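You operate a simulated robot arm through the tools that you are given. There is no shell and no other tool. Be economical: measure what you need, move in short steps, check, and stop when the job is done.

The job below is to be done with a simulated two-armed robot. You get a single attempt, and the scene is never put back.

Task
Wipe up the spill on the top of the wiring bench with the cloth and put it back.

Only the result counts: the job must be done as asked and must still hold three seconds after the hand-in. Knocking over, shifting, dropping, spilling or breaking anything else fails it. Flat cloth is picked up by pressing the open fingertips on it (5 to 10 N) and closing them slowly along it; thin cloth reads only 2 to 8 mm in the jaws.

Robot
Two 7-joint arms with two-finger parallel grippers on one trunk, on a base that drives. Base frame: it is fixed to the floor where the robot stands at the start and does not move with it; the origin is under the middle of the robot, x ahead of it, y to its left, z up. Lengths are in mm, angles in degrees, forces in N, time in s.
The left shoulder is at the start at [60, 189, 1178], the right one opposite. Payload 3.43 kg a hand.
The TCP of each hand is the grasp point between the finger pads, 30 mm short of the fingertips. In the tool frame z runs along the fingers and y along their closing line. The gripper opens to 94 mm. The fingers are 28 mm wide and 10 mm thick; the gripper's body (50 by 96 mm) begins 55 mm behind the TCP.
Orientation is told as [roll, pitch, yaw] about the base's x, y, z axes, in that order, counted from this pose: with the fingers straight down and closing along the base's y, the tool's x points along the base's -x, its y along +y and its z along -z.

Tools
- The arms move only by the tool send_rows. It takes "left_commands", "right_commands" or both (then of equal length, played together; a hand with none holds still); each is a list of rows, each a list of 6 numbers: the shift along the tool's x, y, z in mm, then the turn, a rotation vector about the tool's x, y, z in degrees. In form: [[x, y, z, wx, wy, wz], ...]. A call has 1 to 12 rows; each row shifts and turns the commanded pose from where the row before left it, along the tool's axes as they then stand. "left_jaw" and "right_jaw" are, for a hand that has rows, the gripper command, from -1 (shut) to 1 (fully open), values between in proportion, set as the call begins (left out, the last holds). Rows are played at 5 a second. More than 50 mm and 8.6 degrees between two rows, or a gripper value outside its range, and nothing of the call is played. A pose out of reach is approached as far as the arm can. The call stops where the force on the tool passes 40 N (or 10 N more than at its start, if that is more) or the arm is blocked; 0.2 s more then pass. Each finger travels about 153 mm/s and halts on what it meets, pressing with about 23 N; the grip force reading is that of the motor and also rises with nothing between the fingers. The clock runs only during rows and for 0.2 s after the last one: add rows that do not move to give the fingers time. It gives the time, the measured TCP pose, the force on the tool (base axes), the opening and the grip force at its end, in the units of the frame above (readings bear some noise), with the torque about the TCP (base axes, N m) and any sound that the robot's microphone picked up.
- Cameras (640 x 400 px; columns grow to the right, rows downward): "scene" is now at [3.6, -0.3, 1713.8]; the picture's right is [-0.03, -1.00, 0.00], its down [-0.89, 0.02, -0.46] and it looks along [0.46, -0.01, -0.89] (base axes); focal length 283 px, centre (320, 200). "left" rides on the left gripper at [76, -14, -103] in its tool frame; the picture's right is [0.18, 0.98, 0.00], its down [-0.75, 0.14, -0.64] and it looks along [-0.63, 0.12, 0.77] (tool axes); focal length 243 px, centre (320, 200). "right" rides on the right gripper at [76, 14, -103] in its tool frame; the picture's right is [-0.18, 0.98, 0.00], its down [-0.75, -0.14, -0.64] and it looks along [-0.63, -0.12, 0.77] (tool axes); focal length 243 px, centre (320, 200).
- grab_frame(camera): a new picture of that camera. The clock stands still meanwhile.
- slide_trunk(by): slides the trunk up (or, below 0, down) by that many mm; the arms and the scene camera ride with it, the base frame stays. It gives what a move gives, with no picture.
- drive_base(legs): drives the robot by 1 to 6 legs, each [ahead, left, turn to the left] in mm, mm and degrees, along the robot's own axes; the way and the turn of a leg run together, so that a leg with both is an arc; at most 1500 mm and 180 degrees a leg. The arms and the cameras ride along, it lands a little off, and it stops where it bumps. It gives what a move gives.
- head_to(pan, tilt): turns the head with the scene camera to pan (to the left, within 86 degrees either way) and tilt (down, from -29 to 69), counted from straight ahead of the robot. It gives what a move gives.
- measure_at(camera, pixels): there is no depth. For up to 12 entries [column, row, z] of the newest picture of that camera ("zoom" is the newest enlarged one), the place [x, y] in the base frame at which the ray of that pixel passes the height z, good to about 2 mm. The clock stands still meanwhile.
- enlarge(camera, box): a new picture of the part [left, top, right, bottom] of that camera's present view, enlarged. The clock stands still meanwhile.
- sign_off(): hands the job in; it is judged then, once.

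Go step by step. Measure first, check grasps and placings, and put right what went wrong. The budget is 80 turns and 70 pictures, counting those below and the enlarged ones. Unless the task says otherwise, let go and move clear before handing in, and close with one line.

The tools are called after "Call:" as a command line: name --argument value ..., lists and objects as JSON in quotes. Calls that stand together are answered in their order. send_rows: Moves the arms, as the interface text tells. Its arguments: {"type":"object","properties":{"left_commands":{"type":"array","items":{"type":"array","items":{"type":"number"}}},"left_jaw":{"type":"number"},"right_commands":{"type":"array","items":{"type":"array","items":{"type":"number"}}},"right_jaw":{"type":"number"}},"required":[]} The other tools are called the same way: slide_trunk (by) slides the trunk up or down; drive_base (legs) drives the base; head_to (pan, tilt) turns the head that bears the scene camera; grab_frame (camera) takes a picture; measure_at (camera, pixels) gives the place at which the rays of pixels pass given heights; enlarge (camera, box) takes an enlarged picture of a part of a camera's view; sign_off () hands the job in.

At the start:

```text
time_s: 0.0
left_position: [476.7, 151.0, 987.1]
left_orientation: [-0.1, 0.0, 0.0]
left_wrist_force: [0.4, 0.1, -1.4]
left_torque: [0.04, 0.01, -0.01]
left_finger_gap: 94.1
left_gripper_force: 0.0
right_position: [325.4, -127.0, 1062.6]
right_orientation: [0.0, 0.0, 0.0]
right_wrist_force: [0.8, -0.4, 0.7]
right_torque: [-0.01, -0.03, 0.02]
right_finger_gap: 94.0
right_gripper_force: 0.0
trunk travel left (down, up): [-850.0, 140.0]
robot x, y, heading: [-1.6, -2.8, -0.2]
head pan, tilt: [-1.5, 62.6]
```

scene: 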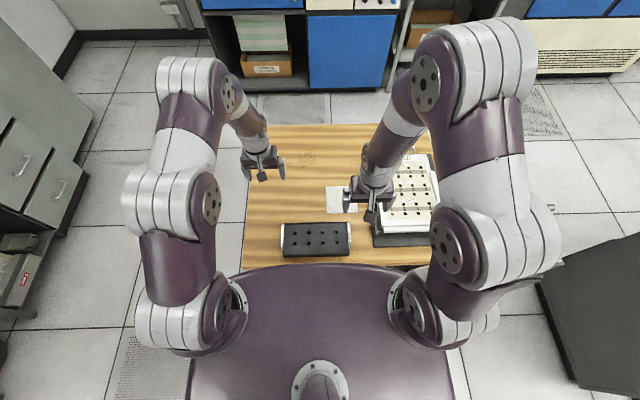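
right: 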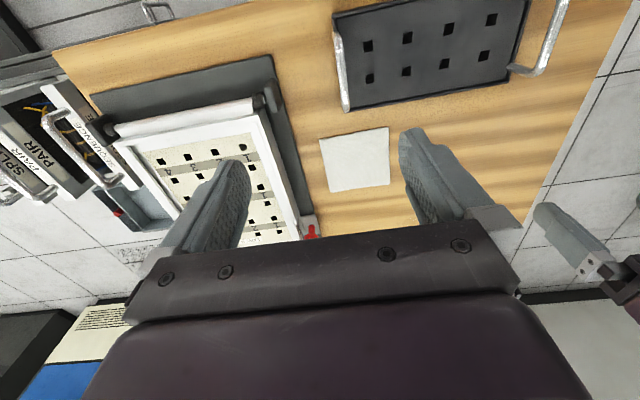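
left: 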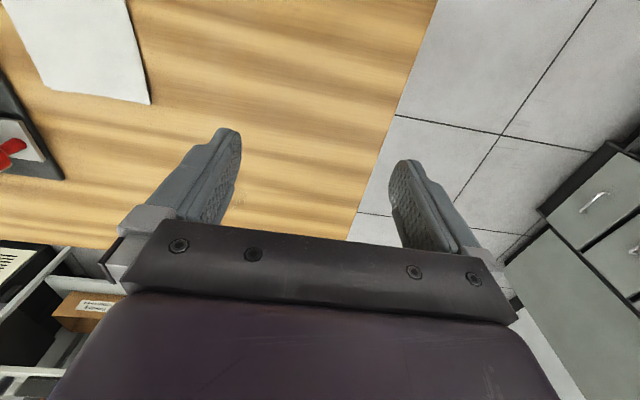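

The white square near scene (341,199) is probably the cloth, and there is a faint mark near (305,158) that may be the spill. I'll enlarge both.

Call:
enlarge --camera "scene" --box '[230, 110, 450, 280]'

Call:
measure_at --camera "scene" --pixels '[[327, 186, 752], [358, 213, 752], [305, 158, 752], [246, 125, 752], [242, 268, 752], [432, 125, 752], [282, 224, 752], [350, 254, 752]]'

Call:
measure_at --camera "right" --pixels '[[319, 139, 752], [388, 127, 752], [389, 185, 752], [330, 192, 752]]'

```text
2.35 times, centred on (340, 195) of scene
```

zoom: 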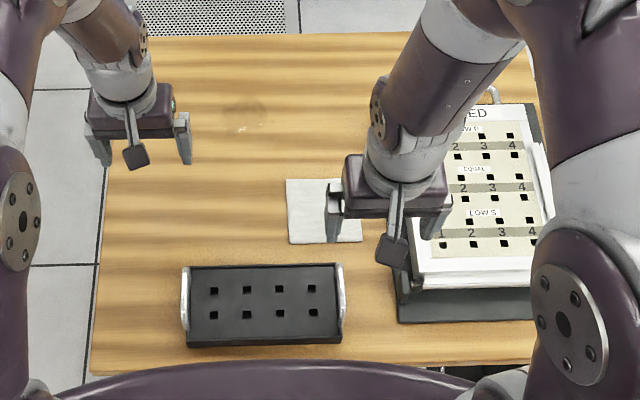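

```text
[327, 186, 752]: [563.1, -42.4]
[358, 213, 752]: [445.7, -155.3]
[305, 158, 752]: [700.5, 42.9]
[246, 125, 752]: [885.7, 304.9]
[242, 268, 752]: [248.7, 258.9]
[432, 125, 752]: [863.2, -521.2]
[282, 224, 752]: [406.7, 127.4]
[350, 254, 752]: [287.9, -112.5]
```

```text
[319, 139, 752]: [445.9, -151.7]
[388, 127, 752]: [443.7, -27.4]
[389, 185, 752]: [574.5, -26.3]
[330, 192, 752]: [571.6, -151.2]
```

The cloth spans about x 445–572, y −152 to −28. The faint mark at zoom (245,118) needs a closer look.

Call:
enlarge --camera "scene" --box '[270, 130, 370, 192]'

Call:
enlarge --camera "left" --box '[0, 0, 440, 275]'

```text
6.40 times, centred on (320, 161) of scene
```

zoom: 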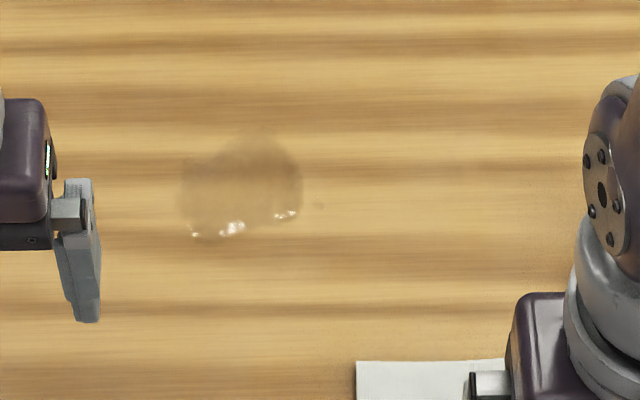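

```text
1.45 times, centred on (220, 138) of left
```

zoom: 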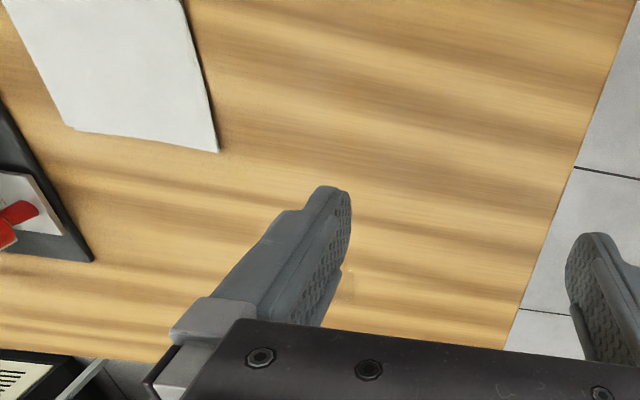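

The spill is visible at zoom (180–325, 130–240). I'll measure its edges; I need a new zoom on the scene to do it.

Call:
measure_at --camera "scene" --pixels '[[298, 160, 752], [317.5, 160, 752], [308, 150.5, 752], [307, 168, 752], [321, 162, 752], [382, 238, 752], [430, 268, 752], [352, 254, 790]]'

Call:
head_to --pan 0 --tilt 69

Call:
grab_frame --camera "scene"

```text
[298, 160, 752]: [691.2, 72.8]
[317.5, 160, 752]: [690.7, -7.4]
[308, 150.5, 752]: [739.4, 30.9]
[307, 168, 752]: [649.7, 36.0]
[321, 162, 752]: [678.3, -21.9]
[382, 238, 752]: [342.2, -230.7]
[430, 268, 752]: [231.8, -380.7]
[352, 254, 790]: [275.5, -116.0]
```

```text
time_s: 0.7
left_position: [477.2, 152.0, 987.1]
left_orientation: [0.0, -0.1, 0.0]
left_wrist_force: [-0.9, -0.1, 0.5]
left_torque: [0.01, 0.02, 0.02]
left_finger_gap: 94.0
left_gripper_force: 0.1
right_position: [324.9, -127.6, 1062.1]
right_orientation: [0.0, 0.0, 0.0]
right_wrist_force: [-0.9, -0.3, 0.3]
right_torque: [-0.02, -0.01, 0.02]
right_finger_gap: 94.2
right_gripper_force: 0.1
trunk travel left (down, up): [-850.0, 140.0]
robot x, y, heading: [-1.0, -1.5, 0.1]
head pan, tilt: [0.0, 68.8]
```

```text
63 pictures are left
```

scene: 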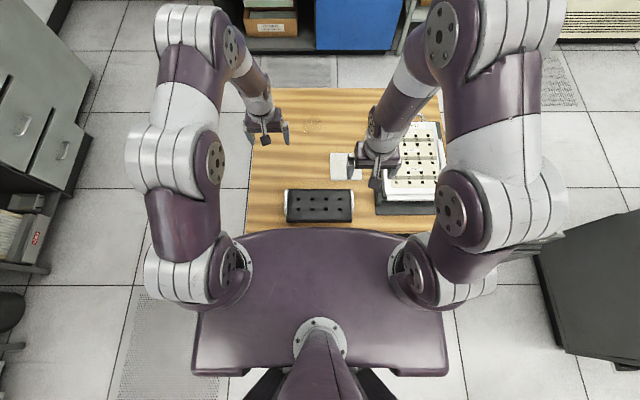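

The spill is about x 650–740, y −22 to 73, beyond tool-down reach from here. Before driving I'll move the left hand off the bench's left side to look at the space under and beside the bench, and measure the left cabinets.

Call:
measure_at --camera "scene" --pixels '[[92, 76, 0], [48, 272, 0], [92, 138, 400], [250, 90, 752], [440, 90, 752], [247, 230, 752], [110, 80, 0], [320, 50, 0], [255, 40, 0]]'

Call:
send_rows --left_commands '[[25, 42, 0, 0, 0, 0], [25, 42, 0, 0, 0, 0], [25, 42, 0, 0, 0, 0], [25, 42, 0, 0, 0, 0], [25, 42, 0, 0, 0, 0], [25, 42, 0, 0, 0, 0], [25, 42, 0, 0, 0, 0], [25, 30, 0, 0, 0, 0]]'

Call:
send_rows --left_commands '[[0, 0, 0, 0, 0, 8.3], [0, 0, 0, 0, 0, 8.3], [0, 0, 0, 0, 0, 8.3], [0, 0, 0, 0, 0, 8.3], [0, 0, 0, 0, 0, 8.3], [0, 0, 0, 0, 0, 8.3], [0, 0, 0, 0, 0, 8.3], [0, 0, 0, 0, 0, 8.3], [0, 0, 0, 0, 0, 8.3], [0, 0, 0, 0, 0, 8.3]]'

Call:
grab_frame --camera "left"

```text
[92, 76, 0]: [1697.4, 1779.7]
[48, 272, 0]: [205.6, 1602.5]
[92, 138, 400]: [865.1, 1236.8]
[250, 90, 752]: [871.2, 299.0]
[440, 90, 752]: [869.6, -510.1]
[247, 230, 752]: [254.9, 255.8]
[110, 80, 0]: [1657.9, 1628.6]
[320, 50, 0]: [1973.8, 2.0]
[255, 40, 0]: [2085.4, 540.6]
```

```text
time_s: 2.5
left_position: [279.5, 474.7, 987.6]
left_orientation: [0.0, 0.0, -0.1]
left_wrist_force: [0.3, -0.4, 0.4]
left_torque: [-0.06, -0.03, 0.0]
left_finger_gap: 93.9
left_gripper_force: 0.1
right_position: [324.4, -126.4, 1063.1]
right_orientation: [0.0, 0.0, 0.1]
right_wrist_force: [0.4, 0.5, 0.3]
right_torque: [0.01, -0.01, -0.01]
right_finger_gap: 93.8
right_gripper_force: 0.1
trunk travel left (down, up): [-850.0, 140.0]
robot x, y, heading: [-2.2, -2.1, -0.1]
head pan, tilt: [0.0, 68.8]
```

```text
time_s: 4.7
left_position: [277.2, 476.5, 985.8]
left_orientation: [0.1, 0.0, -83.1]
left_wrist_force: [0.5, -0.1, -0.1]
left_torque: [0.03, -0.01, 0.02]
left_finger_gap: 94.0
left_gripper_force: 0.1
right_position: [324.2, -127.6, 1062.5]
right_orientation: [0.0, 0.0, 0.0]
right_wrist_force: [0.5, 0.8, 0.2]
right_torque: [-0.02, 0.02, 0.01]
right_finger_gap: 94.2
right_gripper_force: 0.1
trunk travel left (down, up): [-850.0, 140.0]
robot x, y, heading: [-1.2, -3.0, -0.2]
head pan, tilt: [0.0, 68.8]
```

```text
62 pictures are left
```

left: 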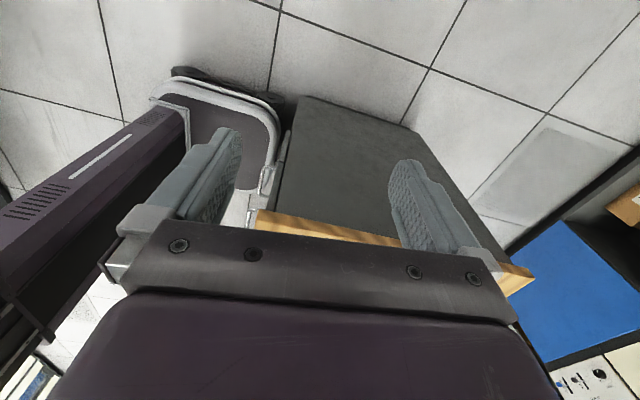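

The left picture shows the bench has a solid side panel and the robot base (270,150) already touching its front, so no driving forward. I'll test how far the right hand actually reaches toward the spill, staying high.

Call:
send_rows --right_commands '[[-40, 17, 10, 0, 0, 0], [-40, 17, 10, 0, 0, 0], [-40, 17, 10, 0, 0, 0], [-40, 17, 10, 0, 0, 0], [-40, 17, 10, 0, 0, 0], [-40, 17, 10, 0, 0, 0], [-40, 17, 10, 0, 0, 0], [-40, 17, 10, 0, 0, 0], [-40, 17, 10, 0, 0, 0], [0, 0, 40, 0, 0, 0], [0, 0, 40, 0, 0, 0], [0, 0, 0, 0, 0, 0]]'

```text
time_s: 7.3
left_position: [277.4, 475.4, 989.4]
left_orientation: [0.0, 0.1, -82.9]
left_wrist_force: [-0.9, 0.2, -0.5]
left_torque: [-0.02, -0.02, -0.03]
left_finger_gap: 94.0
left_gripper_force: 0.0
right_position: [589.9, -8.6, 904.3]
right_orientation: [0.0, -0.1, 0.0]
right_wrist_force: [0.0, 0.9, 0.0]
right_torque: [-0.01, -0.04, 0.01]
right_finger_gap: 93.9
right_gripper_force: 0.0
right hand out of reach, approached as far as the arm can: row 7, 8, 9
trunk travel left (down, up): [-850.0, 140.0]
robot x, y, heading: [0.7, 1.8, -0.0]
head pan, tilt: [0.0, 68.8]
```

Tool-down the right hand stops at x=590. I'll tilt the fingers forward 40° and try extending.

Call:
send_rows --right_commands '[[0, 0, 0, 0, -8, 0], [0, 0, 0, 0, -8, 0], [0, 0, 0, 0, -8, 0], [0, 0, 0, 0, -8, 0], [0, 0, 0, 0, -8, 0], [-30.6, 0, 25.7, 0, 0, 0], [-30.6, 0, 25.7, 0, 0, 0], [-30.6, 0, 25.7, 0, 0, 0], [-20, 15, 36, 0, 0, 0], [20, 15, 24, 0, 0, 0], [0, 0, 0, 0, 0, 0]]'

```text
time_s: 9.7
left_position: [277.2, 476.0, 987.2]
left_orientation: [0.0, 0.0, -83.0]
left_wrist_force: [-0.1, -0.3, -0.2]
left_torque: [0.01, 0.01, -0.01]
left_finger_gap: 94.0
left_gripper_force: 0.1
right_position: [693.0, 10.8, 879.8]
right_orientation: [0.0, -39.9, -0.1]
right_wrist_force: [0.5, 0.4, -0.2]
right_torque: [-0.02, 0.03, 0.03]
right_finger_gap: 94.1
right_gripper_force: 0.1
right hand out of reach, approached as far as the arm can: row 9, 10
trunk travel left (down, up): [-850.0, 140.0]
robot x, y, heading: [-0.2, 1.3, -0.2]
head pan, tilt: [0.0, 68.8]
```

Tilted 40°, it reaches x=693. I'll back up and raise the hand, then lower the trunk 150 mm so the shoulders sit closer to wrist height for more forward reach.

Call:
send_rows --right_commands '[[-5, 0, -45, 0, 0, 0], [-5, 0, -45, 0, 0, 0], [-5, 0, -45, 0, 0, 0], [-5, 0, -45, 0, 0, 0]]'

Call:
slide_trunk --by -150

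Call:
grab_frame --camera "scene"

```text
time_s: 10.7
left_position: [275.1, 476.2, 988.3]
left_orientation: [0.0, -0.1, -82.9]
left_wrist_force: [0.3, -0.1, 0.3]
left_torque: [0.04, -0.03, 0.02]
left_finger_gap: 94.0
left_gripper_force: 0.1
right_position: [589.2, 8.3, 1032.5]
right_orientation: [-0.1, -40.0, 0.0]
right_wrist_force: [-0.7, 0.5, 1.1]
right_torque: [-0.01, -0.01, -0.01]
right_finger_gap: 93.9
right_gripper_force: 0.0
trunk travel left (down, up): [-850.0, 140.0]
robot x, y, heading: [1.4, 0.4, 0.0]
head pan, tilt: [0.0, 68.8]
```

```text
time_s: 12.4
left_position: [276.9, 475.7, 836.9]
left_orientation: [0.1, 0.0, -83.0]
left_wrist_force: [0.2, 0.5, 0.0]
left_torque: [0.0, -0.04, 0.03]
left_finger_gap: 93.9
left_gripper_force: 0.1
right_position: [590.0, 9.9, 882.2]
right_orientation: [-0.1, -40.0, 0.0]
right_wrist_force: [-1.1, -0.8, 0.7]
right_torque: [-0.03, 0.0, 0.0]
right_finger_gap: 93.8
right_gripper_force: 0.1
trunk travel left (down, up): [-700.0, 290.0]
robot x, y, heading: [0.2, -0.4, 0.1]
head pan, tilt: [0.0, 68.8]
```

```text
61 pictures are left
```

scene: 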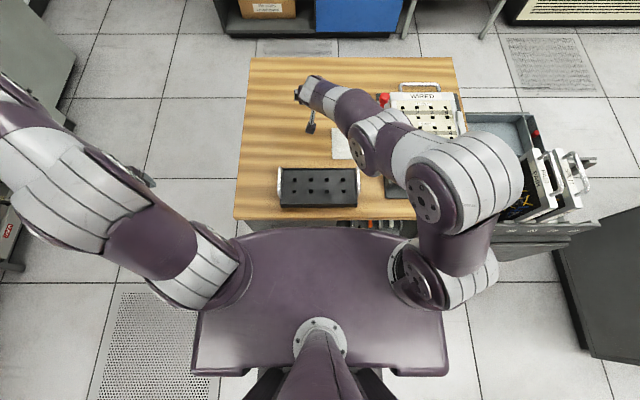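

Now the arms have more room. I'll test extension to about (740, 30, 800).

Call:
send_rows --right_commands '[[-12.4, 4, 31.8, 0, 0, 0], [-12.4, 4, 31.8, 0, 0, 0], [-12.4, 4, 31.8, 0, 0, 0], [-12.4, 4, 31.8, 0, 0, 0], [-12.4, 4, 31.8, 0, 0, 0], [0, 0, 0, 0, 0, 0]]'

Call:
grab_frame --camera "right"

```text
time_s: 13.5
left_position: [271.8, 475.8, 839.0]
left_orientation: [0.4, -0.2, -83.1]
left_wrist_force: [1.6, 0.8, -0.9]
left_torque: [-0.04, 0.1, 0.02]
left_finger_gap: 93.9
left_gripper_force: 0.1
right_position: [713.3, 31.7, 831.7]
right_orientation: [0.3, -41.2, 0.1]
right_wrist_force: [-69.6, 4.1, 76.5]
right_torque: [-3.8, 1.62, -2.71]
right_finger_gap: 92.5
right_gripper_force: 0.0
right hand out of reach, approached as far as the arm can: row 5
trunk travel left (down, up): [-700.0, 290.0]
robot x, y, heading: [-5.0, 0.2, -0.1]
head pan, tilt: [0.0, 68.8]
stopped in row 5 (right hand): the force on the tool passed its limit (the readings are from after the stop); the commanded pose is now the measured one
```

```text
60 pictures are left
```

right: 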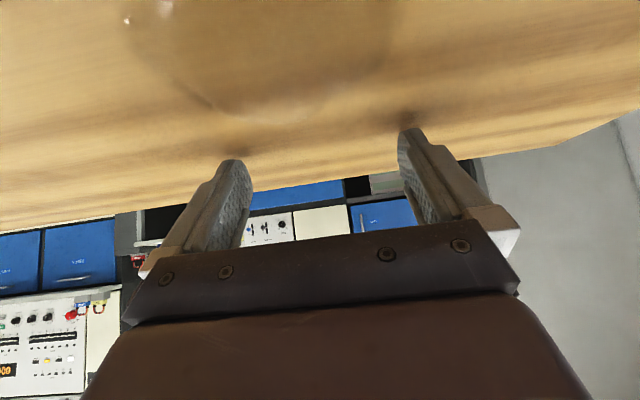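

The tool met something at TCP z=832 (force −70, 77 N), higher than expected, though finger shadows at (240,150) and (410,120) suggest surface contact. I'll check geometry with pixels.

Call:
measure_at --camera "right" --pixels '[[270, 118, 752], [270, 118, 800], [385, 50, 752], [125, 30, 752], [235, 155, 752], [408, 128, 752], [200, 207, 752], [570, 140, 752]]'

Call:
grab_frame --camera "scene"

Call:
grab_frame --camera "left"

```text
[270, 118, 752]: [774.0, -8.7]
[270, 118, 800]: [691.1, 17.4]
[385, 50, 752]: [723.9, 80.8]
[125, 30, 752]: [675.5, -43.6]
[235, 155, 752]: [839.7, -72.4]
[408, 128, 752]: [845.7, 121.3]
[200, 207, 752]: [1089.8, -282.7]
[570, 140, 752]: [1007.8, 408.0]
```

```text
59 pictures are left
```

scene: 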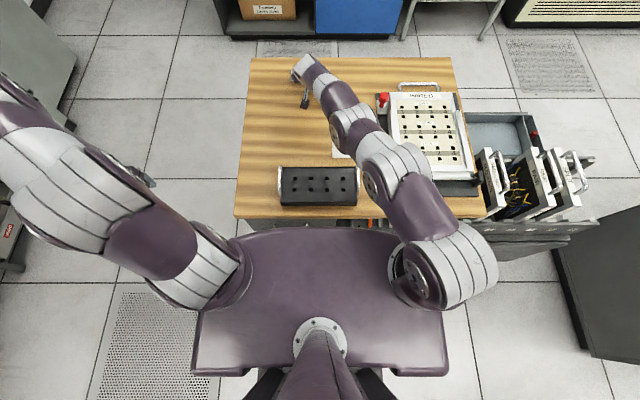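

```text
58 pictures are left
```

left: 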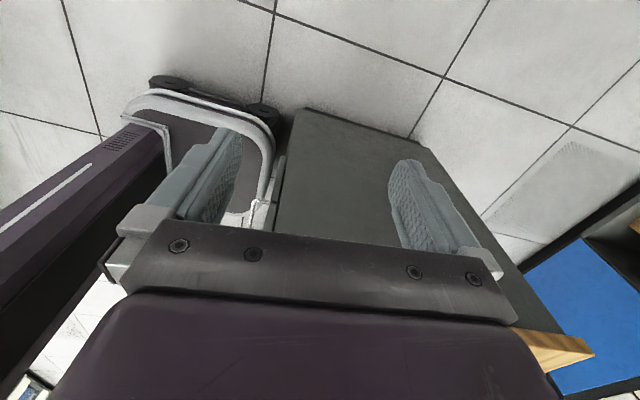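

The force could come from the elbow or wrist rather than the tips; camera geometry says the spill is still at bench height. I'll look closer at the arm, panel and hand before retreating.

Call:
enlarge --camera "scene" --box '[260, 40, 500, 220]'

Call:
send_rows --right_commands '[[12.4, -2, -31.8, 0, 0, 0], [12.4, -2, -31.8, 0, 0, 0], [0, 0, 0, 0, 0, 0]]'

Call:
enlarge --camera "scene" --box '[260, 40, 500, 220]'

```text
2.22 times, centred on (380, 130) of scene
```

zoom: 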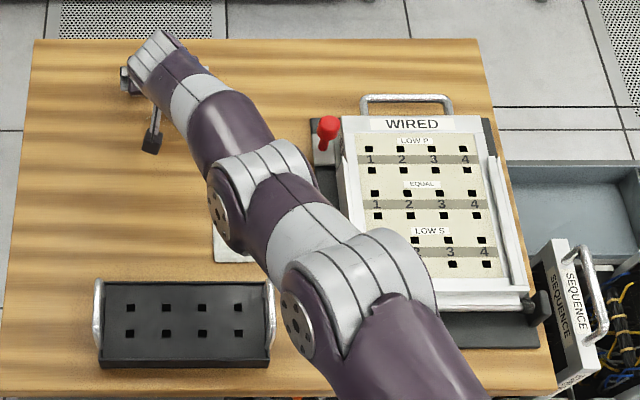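

```text
time_s: 14.3
left_position: [279.2, 476.4, 836.3]
left_orientation: [0.0, 0.1, -83.1]
left_wrist_force: [-0.3, 0.2, -0.4]
left_torque: [0.01, -0.06, 0.03]
left_finger_gap: 94.1
left_gripper_force: 0.0
right_position: [654.0, 25.5, 851.1]
right_orientation: [0.0, -40.0, 0.1]
right_wrist_force: [0.1, 0.5, -0.3]
right_torque: [0.0, 0.02, -0.01]
right_finger_gap: 93.9
right_gripper_force: 0.1
trunk travel left (down, up): [-700.0, 290.0]
robot x, y, heading: [-4.2, 0.5, 0.4]
head pan, tilt: [0.0, 68.8]
```

```text
2.22 times, centred on (380, 130) of scene
```

zoom: 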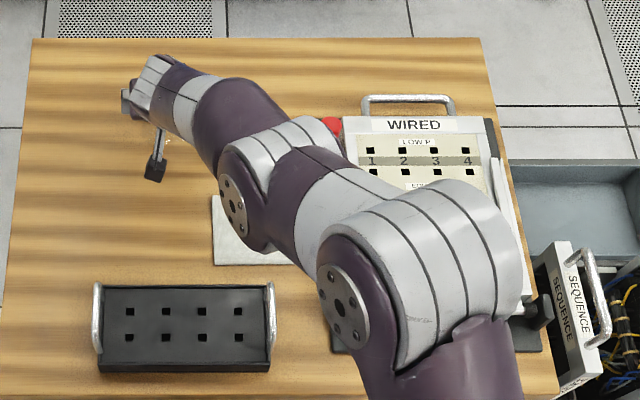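

Readings are clean again, nothing on the bench moved; the arm had simply straightened to its limit. The left shoulder is nearer the spill, so I'll park the right arm to the right and bring the left hand back to do the job.

Call:
send_rows --right_commands '[[-5, 0, -45, 0, 0, 0], [-5, 0, -45, 0, 0, 0], [-5, 0, -45, 0, 0, 0], [-5, 0, -45, 0, 0, 0], [0, 0, 0, 0, 8, 0], [0, 0, 0, 0, 8, 0], [0, 0, 0, 0, 8, 0], [0, 0, 0, 0, 8, 0], [0, 0, 0, 0, 8, 0]]'

Call:
send_rows --right_commands '[[25, -39, 0, 0, 0, 0], [25, -39, 0, 0, 0, 0], [25, -39, 0, 0, 0, 0], [25, -39, 0, 0, 0, 0], [25, -39, 0, 0, 0, 0], [25, -39, 0, 0, 0, 0], [25, -39, 0, 0, 0, 0], [25, -39, 0, 0, 0, 0], [25, -39, 0, 0, 0, 0], [25, -39, 0, 0, 0, 0]]'

Call:
send_rows --left_commands '[[0, 0, -16, 0, 0, -8.3], [0, 0, -16, 0, 0, -8.3], [0, 0, -16, 0, 0, -8.3], [0, 0, -16, 0, 0, -8.3], [0, 0, -16, 0, 0, -8.3], [0, 0, -16, 0, 0, -8.3], [0, 0, -16, 0, 0, -8.3], [0, 0, -16, 0, 0, -8.3], [0, 0, -16, 0, 0, -8.3], [0, 0, -10, 0, 0, -8.3]]'

Call:
grab_frame --camera "scene"

```text
time_s: 16.3
left_position: [278.0, 475.8, 837.2]
left_orientation: [0.1, 0.0, -82.9]
left_wrist_force: [0.0, 0.2, -0.4]
left_torque: [0.01, 0.05, 0.0]
left_finger_gap: 93.9
left_gripper_force: 0.1
right_position: [542.2, 19.2, 989.9]
right_orientation: [0.0, -3.5, 0.2]
right_wrist_force: [-0.8, 0.4, 0.2]
right_torque: [0.02, -0.05, -0.01]
right_finger_gap: 94.0
right_gripper_force: 0.1
right hand out of reach, approached as far as the arm can: row 9
trunk travel left (down, up): [-700.0, 290.0]
robot x, y, heading: [1.7, 2.9, 0.3]
head pan, tilt: [0.0, 68.8]
```

```text
time_s: 18.5
left_position: [276.3, 474.2, 837.1]
left_orientation: [0.0, -0.1, -83.0]
left_wrist_force: [0.3, 0.3, -0.3]
left_torque: [0.02, 0.02, 0.03]
left_finger_gap: 93.9
left_gripper_force: 0.0
right_position: [297.1, -373.7, 973.5]
right_orientation: [0.1, -3.7, 0.2]
right_wrist_force: [-0.2, 0.3, -0.4]
right_torque: [0.02, -0.02, -0.01]
right_finger_gap: 94.0
right_gripper_force: 0.0
trunk travel left (down, up): [-700.0, 290.0]
robot x, y, heading: [0.6, -1.0, 0.1]
head pan, tilt: [0.0, 68.8]
```

```text
time_s: 20.7
left_position: [277.2, 475.1, 990.8]
left_orientation: [0.0, -0.1, 0.1]
left_wrist_force: [-0.7, 0.4, 0.1]
left_torque: [0.0, -0.02, -0.03]
left_finger_gap: 94.1
left_gripper_force: 0.1
right_position: [297.1, -373.0, 972.5]
right_orientation: [0.2, -3.7, 0.2]
right_wrist_force: [0.4, 0.1, -0.1]
right_torque: [0.02, 0.0, 0.02]
right_finger_gap: 94.2
right_gripper_force: 0.0
trunk travel left (down, up): [-700.0, 290.0]
robot x, y, heading: [3.7, -0.9, -0.1]
head pan, tilt: [0.0, 68.8]
```

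```text
55 pictures are left
```

scene: 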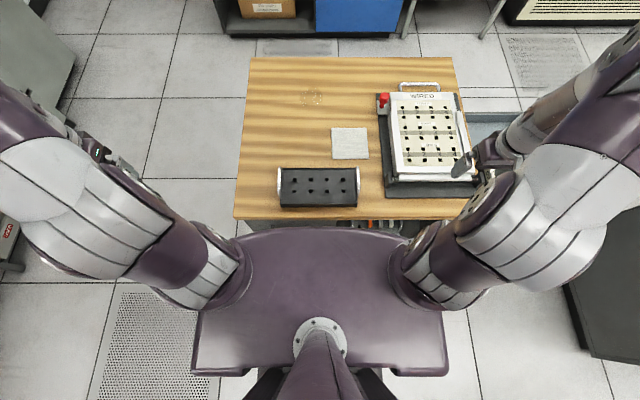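

Clear view now: cloth at (350,143), spill at (313,97). I'll enlarge and measure both exactly.

Call:
enlarge --camera "scene" --box '[280, 75, 400, 165]'

```text
4.44 times, centred on (340, 120) of scene
```

zoom: 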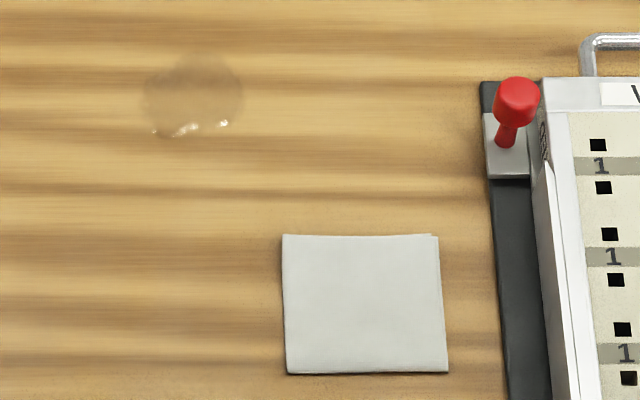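

Call:
measure_at --camera "zoom" --pixels '[[282, 235, 753], [438, 235, 753], [448, 372, 753], [287, 373, 753], [140, 100, 752], [243, 95, 752], [190, 58, 752], [185, 136, 752], [258, 115, 752], [500, 260, 752]]'

```text
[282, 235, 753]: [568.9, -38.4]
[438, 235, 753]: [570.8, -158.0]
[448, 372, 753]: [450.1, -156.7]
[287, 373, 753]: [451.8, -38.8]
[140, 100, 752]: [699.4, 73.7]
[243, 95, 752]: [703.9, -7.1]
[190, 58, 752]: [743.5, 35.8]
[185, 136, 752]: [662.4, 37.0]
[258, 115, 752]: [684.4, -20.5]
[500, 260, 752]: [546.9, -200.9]
```

Cloth centre is (510, −98), about 119 mm square with apparently two layers (zoom (436,237)); spill centre (703, 33), radius ~42. Moving the left hand above the cloth with jaws at about 65 mm.

Call:
send_rows --left_commands '[[-19, -44, 5, 0, 0, 0], [-19, -44, 5, 0, 0, 0], [-19, -44, 5, 0, 0, 0], [-19, -44, 5, 0, 0, 0], [-19, -44, 5, 0, 0, 0], [-19, -44, 5, 0, 0, 0], [-19, -44, 5, 0, 0, 0], [-19, -44, 5, 0, 0, 0], [-19, -44, 5, 0, 0, 0], [-19, -44, 5, 0, 0, 0], [-19, -44, 5, 0, 0, 0], [-19, -44, 5, 0, 0, 0]]' --left_jaw 0.4

Call:
send_rows --left_commands '[[-5, -45, 20, 0, 0, 0], [0, 0, 40, 0, 0, 0], [0, 0, 40, 0, 0, 0], [0, 0, 0, 0, 0, 0]]'

Call:
grab_frame --camera "left"

```text
time_s: 23.3
left_position: [502.7, -52.2, 933.2]
left_orientation: [0.1, 0.1, 0.0]
left_wrist_force: [-0.4, -0.2, 0.0]
left_torque: [0.04, 0.01, 0.02]
left_finger_gap: 65.8
left_gripper_force: 0.2
right_position: [297.3, -374.0, 971.7]
right_orientation: [0.2, -3.6, 0.2]
right_wrist_force: [-0.6, 0.8, -0.7]
right_torque: [0.04, 0.01, 0.01]
right_finger_gap: 93.9
right_gripper_force: 0.0
trunk travel left (down, up): [-700.0, 290.0]
robot x, y, heading: [-1.0, -4.3, -0.0]
head pan, tilt: [0.0, 68.8]
```

```text
time_s: 24.3
left_position: [506.6, -96.1, 833.6]
left_orientation: [-0.1, -0.1, 0.0]
left_wrist_force: [1.1, 0.6, 2.3]
left_torque: [-0.02, -0.05, -0.03]
left_finger_gap: 66.1
left_gripper_force: 0.0
right_position: [295.2, -372.4, 972.5]
right_orientation: [0.1, -3.7, 0.2]
right_wrist_force: [-0.5, -0.2, -0.6]
right_torque: [0.01, 0.0, -0.03]
right_finger_gap: 93.5
right_gripper_force: 0.1
trunk travel left (down, up): [-700.0, 290.0]
robot x, y, heading: [-1.7, 0.5, 0.1]
head pan, tilt: [0.0, 68.8]
```

```text
53 pictures are left
```

left: 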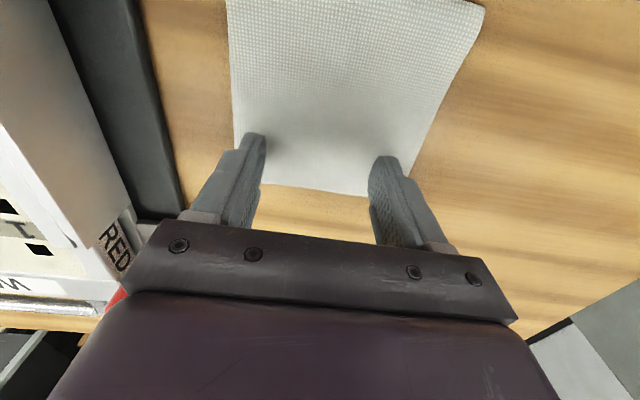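

Hand is centred over the cloth. Lowering to just above, then in 2 mm steps until a few newtons show.

Call:
send_rows --left_commands '[[0, 0, 25, 0, 0, 0], [0, 0, 18, 0, 0, 0], [0, 0, 2, 0, 0, 0], [0, 0, 2, 0, 0, 0], [0, 0, 0, 0, 0, 0]]'

```text
time_s: 24.6
left_position: [512.4, -98.7, 832.4]
left_orientation: [-0.5, -0.9, 0.0]
left_wrist_force: [-3.3, 1.3, 16.0]
left_torque: [0.32, 0.06, 0.06]
left_finger_gap: 65.6
left_gripper_force: 0.0
right_position: [295.9, -372.5, 972.2]
right_orientation: [0.1, -3.7, 0.1]
right_wrist_force: [1.0, -0.2, -0.3]
right_torque: [0.01, 0.03, 0.0]
right_finger_gap: 93.8
right_gripper_force: 0.0
trunk travel left (down, up): [-700.0, 290.0]
robot x, y, heading: [1.3, -0.4, 0.3]
head pan, tilt: [0.0, 68.8]
stopped in row 1 (left hand): the force on the tool passed its limit (the readings are from after the stop); the commanded pose is now the measured one
```

Contact already at TCP z≈832 again, so the tips touch at about z=802. Let me check surface height by comparing cloth edge positions from the left camera at both heights.

Call:
grab_frame --camera "left"

Call:
enlarge --camera "scene" --box '[280, 75, 400, 165]'

Call:
measure_at --camera "left" --pixels '[[229, 2, 752], [229, 2, 802], [484, 5, 752], [484, 5, 802], [368, 196, 752], [368, 196, 802], [235, 145, 752], [235, 145, 802]]'

```text
52 pictures are left
```

left: 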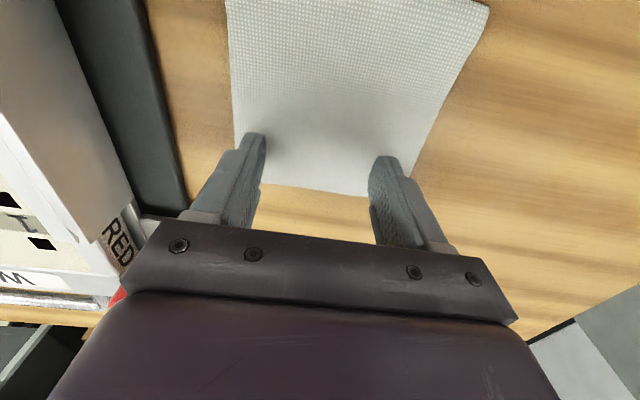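

```text
4.44 times, centred on (340, 120) of scene
```

zoom: 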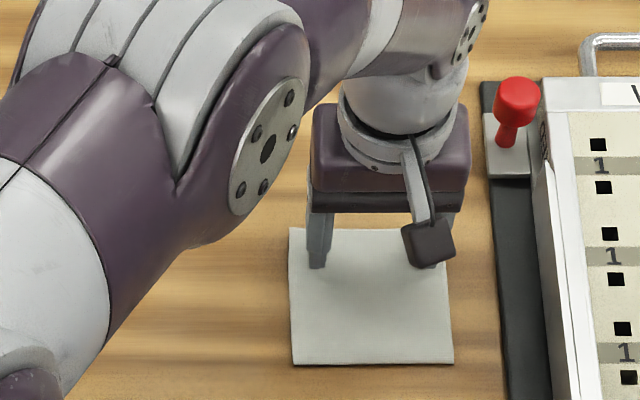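

```text
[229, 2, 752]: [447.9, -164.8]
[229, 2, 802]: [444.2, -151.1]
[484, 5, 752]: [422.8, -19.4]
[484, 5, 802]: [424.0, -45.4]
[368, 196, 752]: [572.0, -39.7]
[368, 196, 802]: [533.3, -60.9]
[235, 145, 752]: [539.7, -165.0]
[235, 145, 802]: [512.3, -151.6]
```

The cloth shifted slightly (zoom left edge 282→290, bottom 373→364) while the panel didn't, so something really touched it. Measuring the finger tip pixel at both heights.

Call:
measure_at --camera "zoom" --pixels '[[318, 267, 752], [318, 267, 802], [290, 229, 753], [446, 229, 753], [453, 363, 753], [293, 365, 753]]'

Call:
enlarge --camera "left" --box '[200, 90, 440, 240]'

```text
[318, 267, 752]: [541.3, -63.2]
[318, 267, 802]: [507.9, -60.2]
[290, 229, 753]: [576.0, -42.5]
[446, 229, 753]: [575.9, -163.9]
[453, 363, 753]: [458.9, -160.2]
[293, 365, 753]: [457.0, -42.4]
```

```text
2.67 times, centred on (320, 165) of left
```

zoom: 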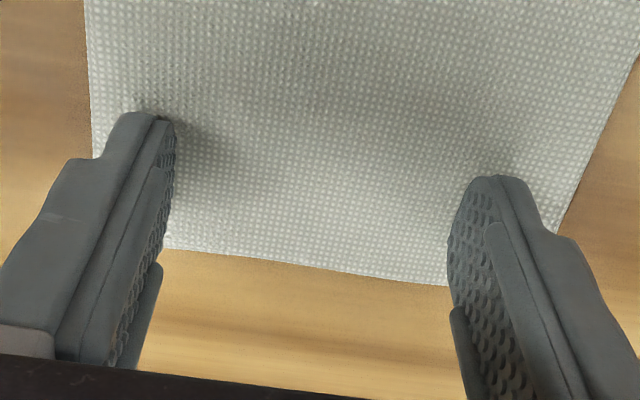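

Checking triangulation: the same fingertip (y≈−62) seen in the left camera near (387,157).

Call:
measure_at --camera "left" --pixels '[[387, 157, 752], [387, 157, 780], [387, 157, 802], [387, 157, 812], [250, 134, 752], [250, 134, 802]]'

Call:
send_rows --left_commands '[[0, 0, 0, 0, 0, 0]]'

```text
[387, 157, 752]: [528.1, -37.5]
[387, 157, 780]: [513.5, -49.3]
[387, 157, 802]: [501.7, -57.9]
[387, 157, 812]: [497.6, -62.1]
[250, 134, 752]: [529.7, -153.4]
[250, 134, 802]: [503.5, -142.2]
```

```text
time_s: 25.0
left_position: [512.1, -99.2, 832.0]
left_orientation: [-0.5, -0.9, 0.0]
left_wrist_force: [0.3, -0.1, 18.7]
left_torque: [0.41, -0.08, -0.02]
left_finger_gap: 65.7
left_gripper_force: 0.1
right_position: [296.5, -372.2, 973.1]
right_orientation: [0.2, -3.7, 0.2]
right_wrist_force: [1.4, 0.8, 0.4]
right_torque: [-0.01, -0.03, -0.01]
right_finger_gap: 94.1
right_gripper_force: 0.1
trunk travel left (down, up): [-700.0, 290.0]
robot x, y, heading: [-2.8, -0.7, 0.1]
head pan, tilt: [0.0, 68.8]
```

The triangulation puts the tips at z≈802 with a steady 18.7 N of contact, and the cloth followed the hand, so contact is real there. I'll ease to ~8 N and watch.

Call:
send_rows --left_commands '[[0, 0, -1, 0, 0, 0], [0, 0, 0, 0, 0, 0]]'

Call:
enlarge --camera "scene" --box '[300, 90, 400, 165]'

```text
time_s: 25.6
left_position: [511.7, -96.8, 832.3]
left_orientation: [-0.4, -0.7, 0.0]
left_wrist_force: [2.7, -2.0, 13.3]
left_torque: [0.12, -0.13, -0.01]
left_finger_gap: 65.7
left_gripper_force: 0.1
right_position: [295.8, -372.4, 972.0]
right_orientation: [0.1, -3.7, 0.2]
right_wrist_force: [-0.4, -0.5, 0.3]
right_torque: [-0.02, 0.05, 0.0]
right_finger_gap: 93.8
right_gripper_force: 0.0
trunk travel left (down, up): [-700.0, 290.0]
robot x, y, heading: [-3.1, 0.1, -0.0]
head pan, tilt: [0.0, 68.8]
```

```text
5.33 times, centred on (350, 128) of scene
```

zoom: 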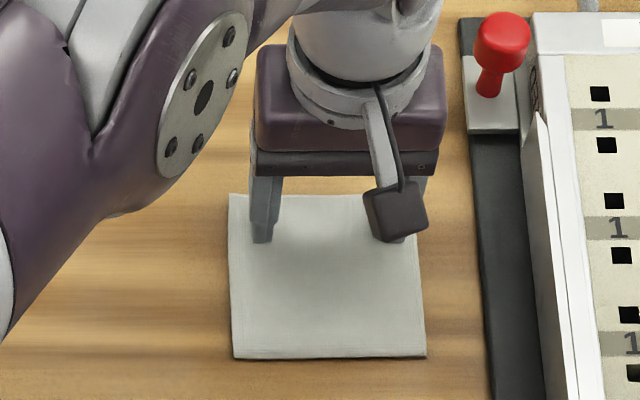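

Contact force eases about 5 N/mm. One more mm up, then close in small jaw steps.

Call:
send_rows --left_commands '[[0, 0, -1, 0, 0, 0], [0, 0, 0, 0, 0, 0]]'

Call:
send_rows --left_commands '[[0, 0, 0, 0, 0, 0]]' --left_jaw 0.3

Call:
send_rows --left_commands '[[0, 0, 0, 0, 0, 0]]' --left_jaw 0.2

Call:
send_rows --left_commands '[[0, 0, 0, 0, 0, 0]]' --left_jaw 0.1

Call:
enlarge --camera "left" --box '[200, 0, 520, 200]'

```text
time_s: 26.2
left_position: [512.1, -98.9, 832.5]
left_orientation: [-0.3, -0.6, 0.1]
left_wrist_force: [3.5, -1.3, 10.7]
left_torque: [0.07, -0.11, -0.05]
left_finger_gap: 65.4
left_gripper_force: 0.1
right_position: [296.3, -372.9, 972.7]
right_orientation: [0.2, -3.7, 0.2]
right_wrist_force: [0.0, 0.1, -0.1]
right_torque: [0.0, -0.02, -0.02]
right_finger_gap: 93.8
right_gripper_force: 0.0
trunk travel left (down, up): [-700.0, 290.0]
robot x, y, heading: [-3.3, -0.5, 0.3]
head pan, tilt: [0.0, 68.8]
```

```text
time_s: 26.6
left_position: [511.1, -98.2, 832.7]
left_orientation: [-0.4, -0.5, 0.1]
left_wrist_force: [-0.6, 1.0, 11.2]
left_torque: [0.04, -0.06, -0.03]
left_finger_gap: 59.7
left_gripper_force: 0.2
right_position: [295.4, -372.6, 972.8]
right_orientation: [0.1, -3.7, 0.2]
right_wrist_force: [0.3, 0.5, 0.4]
right_torque: [0.02, -0.02, 0.01]
right_finger_gap: 94.0
right_gripper_force: 0.1
trunk travel left (down, up): [-700.0, 290.0]
robot x, y, heading: [-1.3, -0.6, 0.2]
head pan, tilt: [0.0, 68.8]
```

```text
time_s: 27.0
left_position: [511.6, -98.8, 831.5]
left_orientation: [-0.4, -0.6, 0.0]
left_wrist_force: [0.0, -0.1, 9.5]
left_torque: [0.06, -0.07, 0.0]
left_finger_gap: 55.1
left_gripper_force: 0.0
right_position: [296.2, -372.3, 973.0]
right_orientation: [0.0, -3.7, 0.2]
right_wrist_force: [-0.8, 0.0, 0.1]
right_torque: [-0.01, -0.02, -0.01]
right_finger_gap: 93.9
right_gripper_force: 0.1
trunk travel left (down, up): [-700.0, 290.0]
robot x, y, heading: [4.0, -3.0, 0.1]
head pan, tilt: [0.0, 68.8]
```

```text
time_s: 27.4
left_position: [510.5, -97.8, 833.4]
left_orientation: [-0.4, -0.6, 0.0]
left_wrist_force: [-0.4, 0.2, 8.2]
left_torque: [-0.01, -0.02, -0.04]
left_finger_gap: 50.9
left_gripper_force: 0.0
right_position: [297.2, -371.4, 973.1]
right_orientation: [0.1, -3.7, 0.1]
right_wrist_force: [-0.5, 0.9, -0.7]
right_torque: [0.01, 0.02, 0.02]
right_finger_gap: 94.1
right_gripper_force: 0.0
trunk travel left (down, up): [-700.0, 290.0]
robot x, y, heading: [1.0, 1.9, 0.2]
head pan, tilt: [0.0, 68.8]
```

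```text
2.00 times, centred on (360, 100) of left
```

zoom: 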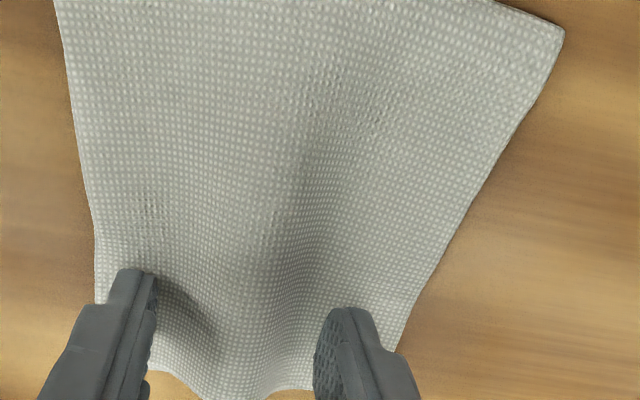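

The cloth is folding up between the fingers, so contact is genuine; reconciling the camera scales, the bench top is really near z≈800 (spill then is about (662, 31), cloth centre ~(482, −94)). The pinch is ~30 mm from the cloth's far edge, good for trailing it; continue closing.

Call:
send_rows --left_commands '[[0, 0, 0, 0, 0, 0]]' --left_jaw 0.0

Call:
send_rows --left_commands '[[0, 0, 0, 0, 0, 0]]' --left_jaw -0.12

Call:
send_rows --left_commands '[[0, 0, 0, 0, 0, 0]]' --left_jaw -0.24

Call:
send_rows --left_commands '[[0, 0, 0, 0, 0, 0]]' --left_jaw -0.36

Call:
enlarge --camera "left" --box '[200, 0, 520, 200]'

```text
time_s: 27.8
left_position: [512.4, -98.1, 832.9]
left_orientation: [-0.4, -0.7, 0.1]
left_wrist_force: [-0.4, 0.2, 8.0]
left_torque: [-0.01, -0.06, -0.02]
left_finger_gap: 46.5
left_gripper_force: 0.1
right_position: [297.2, -372.3, 973.1]
right_orientation: [0.1, -3.7, 0.2]
right_wrist_force: [1.3, 0.7, -0.6]
right_torque: [0.01, -0.01, 0.03]
right_finger_gap: 93.8
right_gripper_force: 0.2
trunk travel left (down, up): [-700.0, 290.0]
robot x, y, heading: [-1.4, 1.2, -0.1]
head pan, tilt: [0.0, 68.8]
```

```text
time_s: 28.2
left_position: [512.0, -99.9, 832.9]
left_orientation: [-0.4, -0.6, 0.0]
left_wrist_force: [-0.2, -0.3, 7.4]
left_torque: [0.04, -0.03, 0.01]
left_finger_gap: 40.6
left_gripper_force: 0.0
right_position: [296.9, -372.0, 973.3]
right_orientation: [0.1, -3.7, 0.2]
right_wrist_force: [-0.2, 0.0, -0.3]
right_torque: [0.01, -0.01, 0.02]
right_finger_gap: 93.9
right_gripper_force: 0.1
trunk travel left (down, up): [-700.0, 290.0]
robot x, y, heading: [-1.4, 3.7, 0.0]
head pan, tilt: [0.0, 68.8]
```

```text
time_s: 28.6
left_position: [512.7, -98.3, 832.9]
left_orientation: [-0.3, -0.6, 0.0]
left_wrist_force: [0.2, -0.6, 7.1]
left_torque: [-0.03, 0.0, -0.01]
left_finger_gap: 34.9
left_gripper_force: 0.0
right_position: [297.1, -373.2, 971.9]
right_orientation: [0.1, -3.8, 0.1]
right_wrist_force: [-0.4, 0.2, 0.4]
right_torque: [0.01, -0.01, 0.0]
right_finger_gap: 94.1
right_gripper_force: 0.0
trunk travel left (down, up): [-700.0, 290.0]
robot x, y, heading: [0.7, 0.8, -0.2]
head pan, tilt: [0.0, 68.8]
```

```text
time_s: 29.0
left_position: [512.4, -98.5, 833.4]
left_orientation: [-0.4, -0.7, 0.0]
left_wrist_force: [0.1, -0.5, 6.4]
left_torque: [-0.03, 0.0, -0.01]
left_finger_gap: 29.4
left_gripper_force: 0.0
right_position: [296.9, -372.2, 972.6]
right_orientation: [0.1, -3.7, 0.3]
right_wrist_force: [-0.3, -0.8, -0.1]
right_torque: [-0.04, -0.01, 0.04]
right_finger_gap: 94.1
right_gripper_force: 0.0
trunk travel left (down, up): [-700.0, 290.0]
robot x, y, heading: [3.6, -0.0, -0.0]
head pan, tilt: [0.0, 68.8]
```

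```text
2.00 times, centred on (360, 100) of left
```

zoom: 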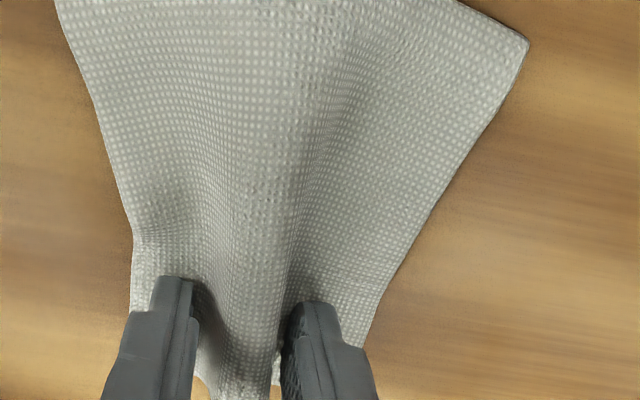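

The fold is gathering nicely at 6–7 N. Finish closing in steps, then check.

Call:
send_rows --left_commands '[[0, 0, 0, 0, 0, 0]]' --left_jaw -0.5

Call:
send_rows --left_commands '[[0, 0, 0, 0, 0, 0]]' --left_jaw -0.64

Call:
send_rows --left_commands '[[0, 0, 0, 0, 0, 0]]' --left_jaw -0.78

Call:
send_rows --left_commands '[[0, 0, 0, 0, 0, 0], [0, 0, 0, 0, 0, 0]]' --left_jaw -1

Call:
enlarge --camera "left" --box '[200, 0, 520, 200]'

```text
time_s: 29.4
left_position: [511.8, -98.1, 832.5]
left_orientation: [-0.4, -0.7, -0.1]
left_wrist_force: [-0.9, 0.6, 7.6]
left_torque: [-0.05, 0.01, -0.01]
left_finger_gap: 22.7
left_gripper_force: 0.0
right_position: [295.4, -373.2, 971.9]
right_orientation: [0.1, -3.8, 0.1]
right_wrist_force: [-0.2, -0.4, -0.1]
right_torque: [0.03, 0.03, 0.03]
right_finger_gap: 93.8
right_gripper_force: 0.1
trunk travel left (down, up): [-700.0, 290.0]
robot x, y, heading: [-1.0, -1.3, -0.2]
head pan, tilt: [0.0, 68.8]
```

```text
time_s: 29.8
left_position: [512.3, -99.2, 833.2]
left_orientation: [-0.3, -0.7, 0.0]
left_wrist_force: [2.1, 0.2, 7.2]
left_torque: [-0.04, -0.03, -0.02]
left_finger_gap: 16.2
left_gripper_force: 0.0
right_position: [297.4, -372.5, 972.8]
right_orientation: [0.1, -3.7, 0.2]
right_wrist_force: [0.7, -0.2, 0.0]
right_torque: [-0.02, 0.01, -0.01]
right_finger_gap: 94.2
right_gripper_force: 0.1
trunk travel left (down, up): [-700.0, 290.0]
robot x, y, heading: [-0.0, -2.0, 0.1]
head pan, tilt: [0.0, 68.8]
```

```text
time_s: 30.2
left_position: [512.5, -99.1, 833.4]
left_orientation: [-0.4, -0.6, -0.1]
left_wrist_force: [-0.4, -0.5, 6.6]
left_torque: [-0.05, -0.03, -0.02]
left_finger_gap: 10.1
left_gripper_force: 0.1
right_position: [296.8, -370.6, 972.7]
right_orientation: [0.1, -3.7, 0.3]
right_wrist_force: [0.4, 0.0, -0.9]
right_torque: [0.01, 0.01, 0.03]
right_finger_gap: 93.7
right_gripper_force: 0.0
trunk travel left (down, up): [-700.0, 290.0]
robot x, y, heading: [-1.7, 3.1, -0.2]
head pan, tilt: [0.0, 68.8]
```

```text
time_s: 30.8
left_position: [512.5, -98.5, 833.4]
left_orientation: [-0.4, -0.7, -0.1]
left_wrist_force: [-0.2, -1.2, 7.2]
left_torque: [-0.04, -0.03, 0.03]
left_finger_gap: 7.7
left_gripper_force: 23.1
right_position: [295.3, -373.5, 972.8]
right_orientation: [0.1, -3.7, 0.1]
right_wrist_force: [-0.1, 0.8, -0.6]
right_torque: [0.0, 0.0, -0.01]
right_finger_gap: 94.0
right_gripper_force: 0.1
trunk travel left (down, up): [-700.0, 290.0]
robot x, y, heading: [1.3, -4.5, -0.2]
head pan, tilt: [0.0, 68.8]
```

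```text
2.00 times, centred on (360, 100) of left
```

zoom: 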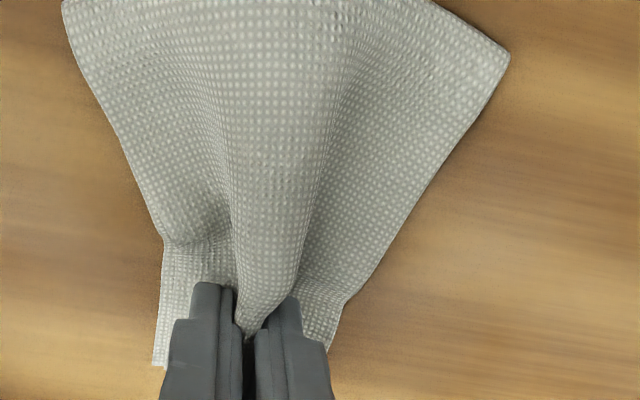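

Gap 7.7 mm with 23 N grip: cloth held. Lift and check.

Call:
send_rows --left_commands '[[0, 0, -20, 0, 0, 0], [0, 0, -30, 0, 0, 0], [0, 0, -40, 0, 0, 0], [0, 0, -40, 0, 0, 0], [0, 0, 0, 0, 0, 0]]'

Call:
grab_frame --camera "left"

Call:
enlarge --camera "scene" --box '[260, 60, 420, 180]'

```text
time_s: 32.0
left_position: [501.5, -93.7, 958.2]
left_orientation: [-0.2, -0.6, 0.0]
left_wrist_force: [0.6, -0.3, 0.0]
left_torque: [0.0, -0.04, 0.03]
left_finger_gap: 7.4
left_gripper_force: 23.0
left hand out of reach, approached as far as the arm can: row 4
right_position: [296.8, -371.3, 972.2]
right_orientation: [0.0, -3.6, 0.1]
right_wrist_force: [-0.4, 0.0, -0.9]
right_torque: [-0.03, 0.02, 0.01]
right_finger_gap: 94.1
right_gripper_force: 0.0
trunk travel left (down, up): [-700.0, 290.0]
robot x, y, heading: [0.9, -3.1, -0.1]
head pan, tilt: [0.0, 68.8]
```

```text
45 pictures are left
```

left: 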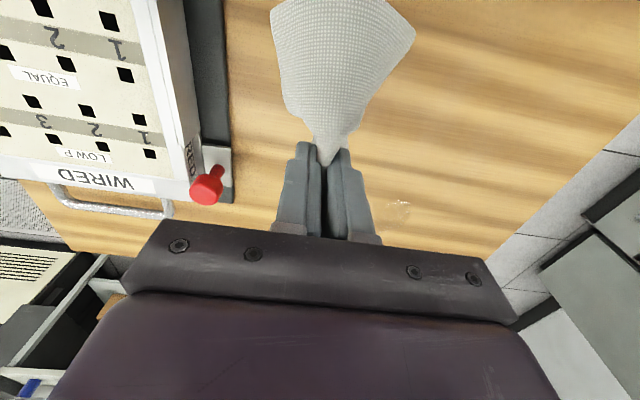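

```text
3.33 times, centred on (340, 120) of scene
```

zoom: 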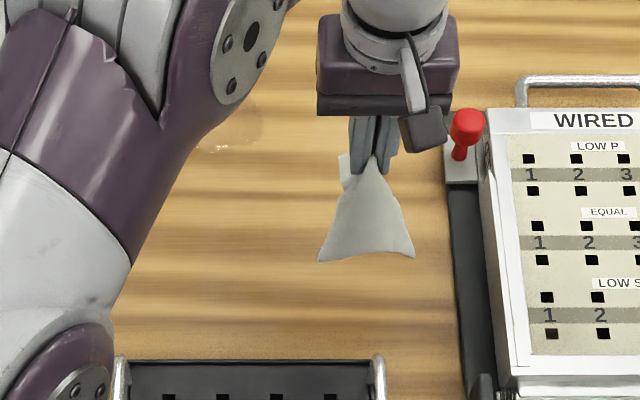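

Cloth is held clear. The spill shows at left (398,210) and scene zoom (228,130); cross-check its place at z=800.

Call:
measure_at --camera "left" --pixels '[[398, 210, 800], [398, 210, 790], [398, 210, 752], [385, 203, 800], [412, 217, 800], [232, 200, 800]]'

Call:
measure_at --camera "zoom" --pixels '[[225, 130, 800], [225, 130, 790], [225, 130, 752], [262, 130, 800], [225, 150, 800], [448, 182, 800]]'

```text
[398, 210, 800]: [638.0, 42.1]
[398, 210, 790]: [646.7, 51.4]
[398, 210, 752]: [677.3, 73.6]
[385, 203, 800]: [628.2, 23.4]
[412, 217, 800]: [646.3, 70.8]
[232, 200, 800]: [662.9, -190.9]
```

```text
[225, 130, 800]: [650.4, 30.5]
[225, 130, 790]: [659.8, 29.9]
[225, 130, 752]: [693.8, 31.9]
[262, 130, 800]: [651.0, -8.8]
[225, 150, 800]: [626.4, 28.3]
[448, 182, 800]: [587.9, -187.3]
```

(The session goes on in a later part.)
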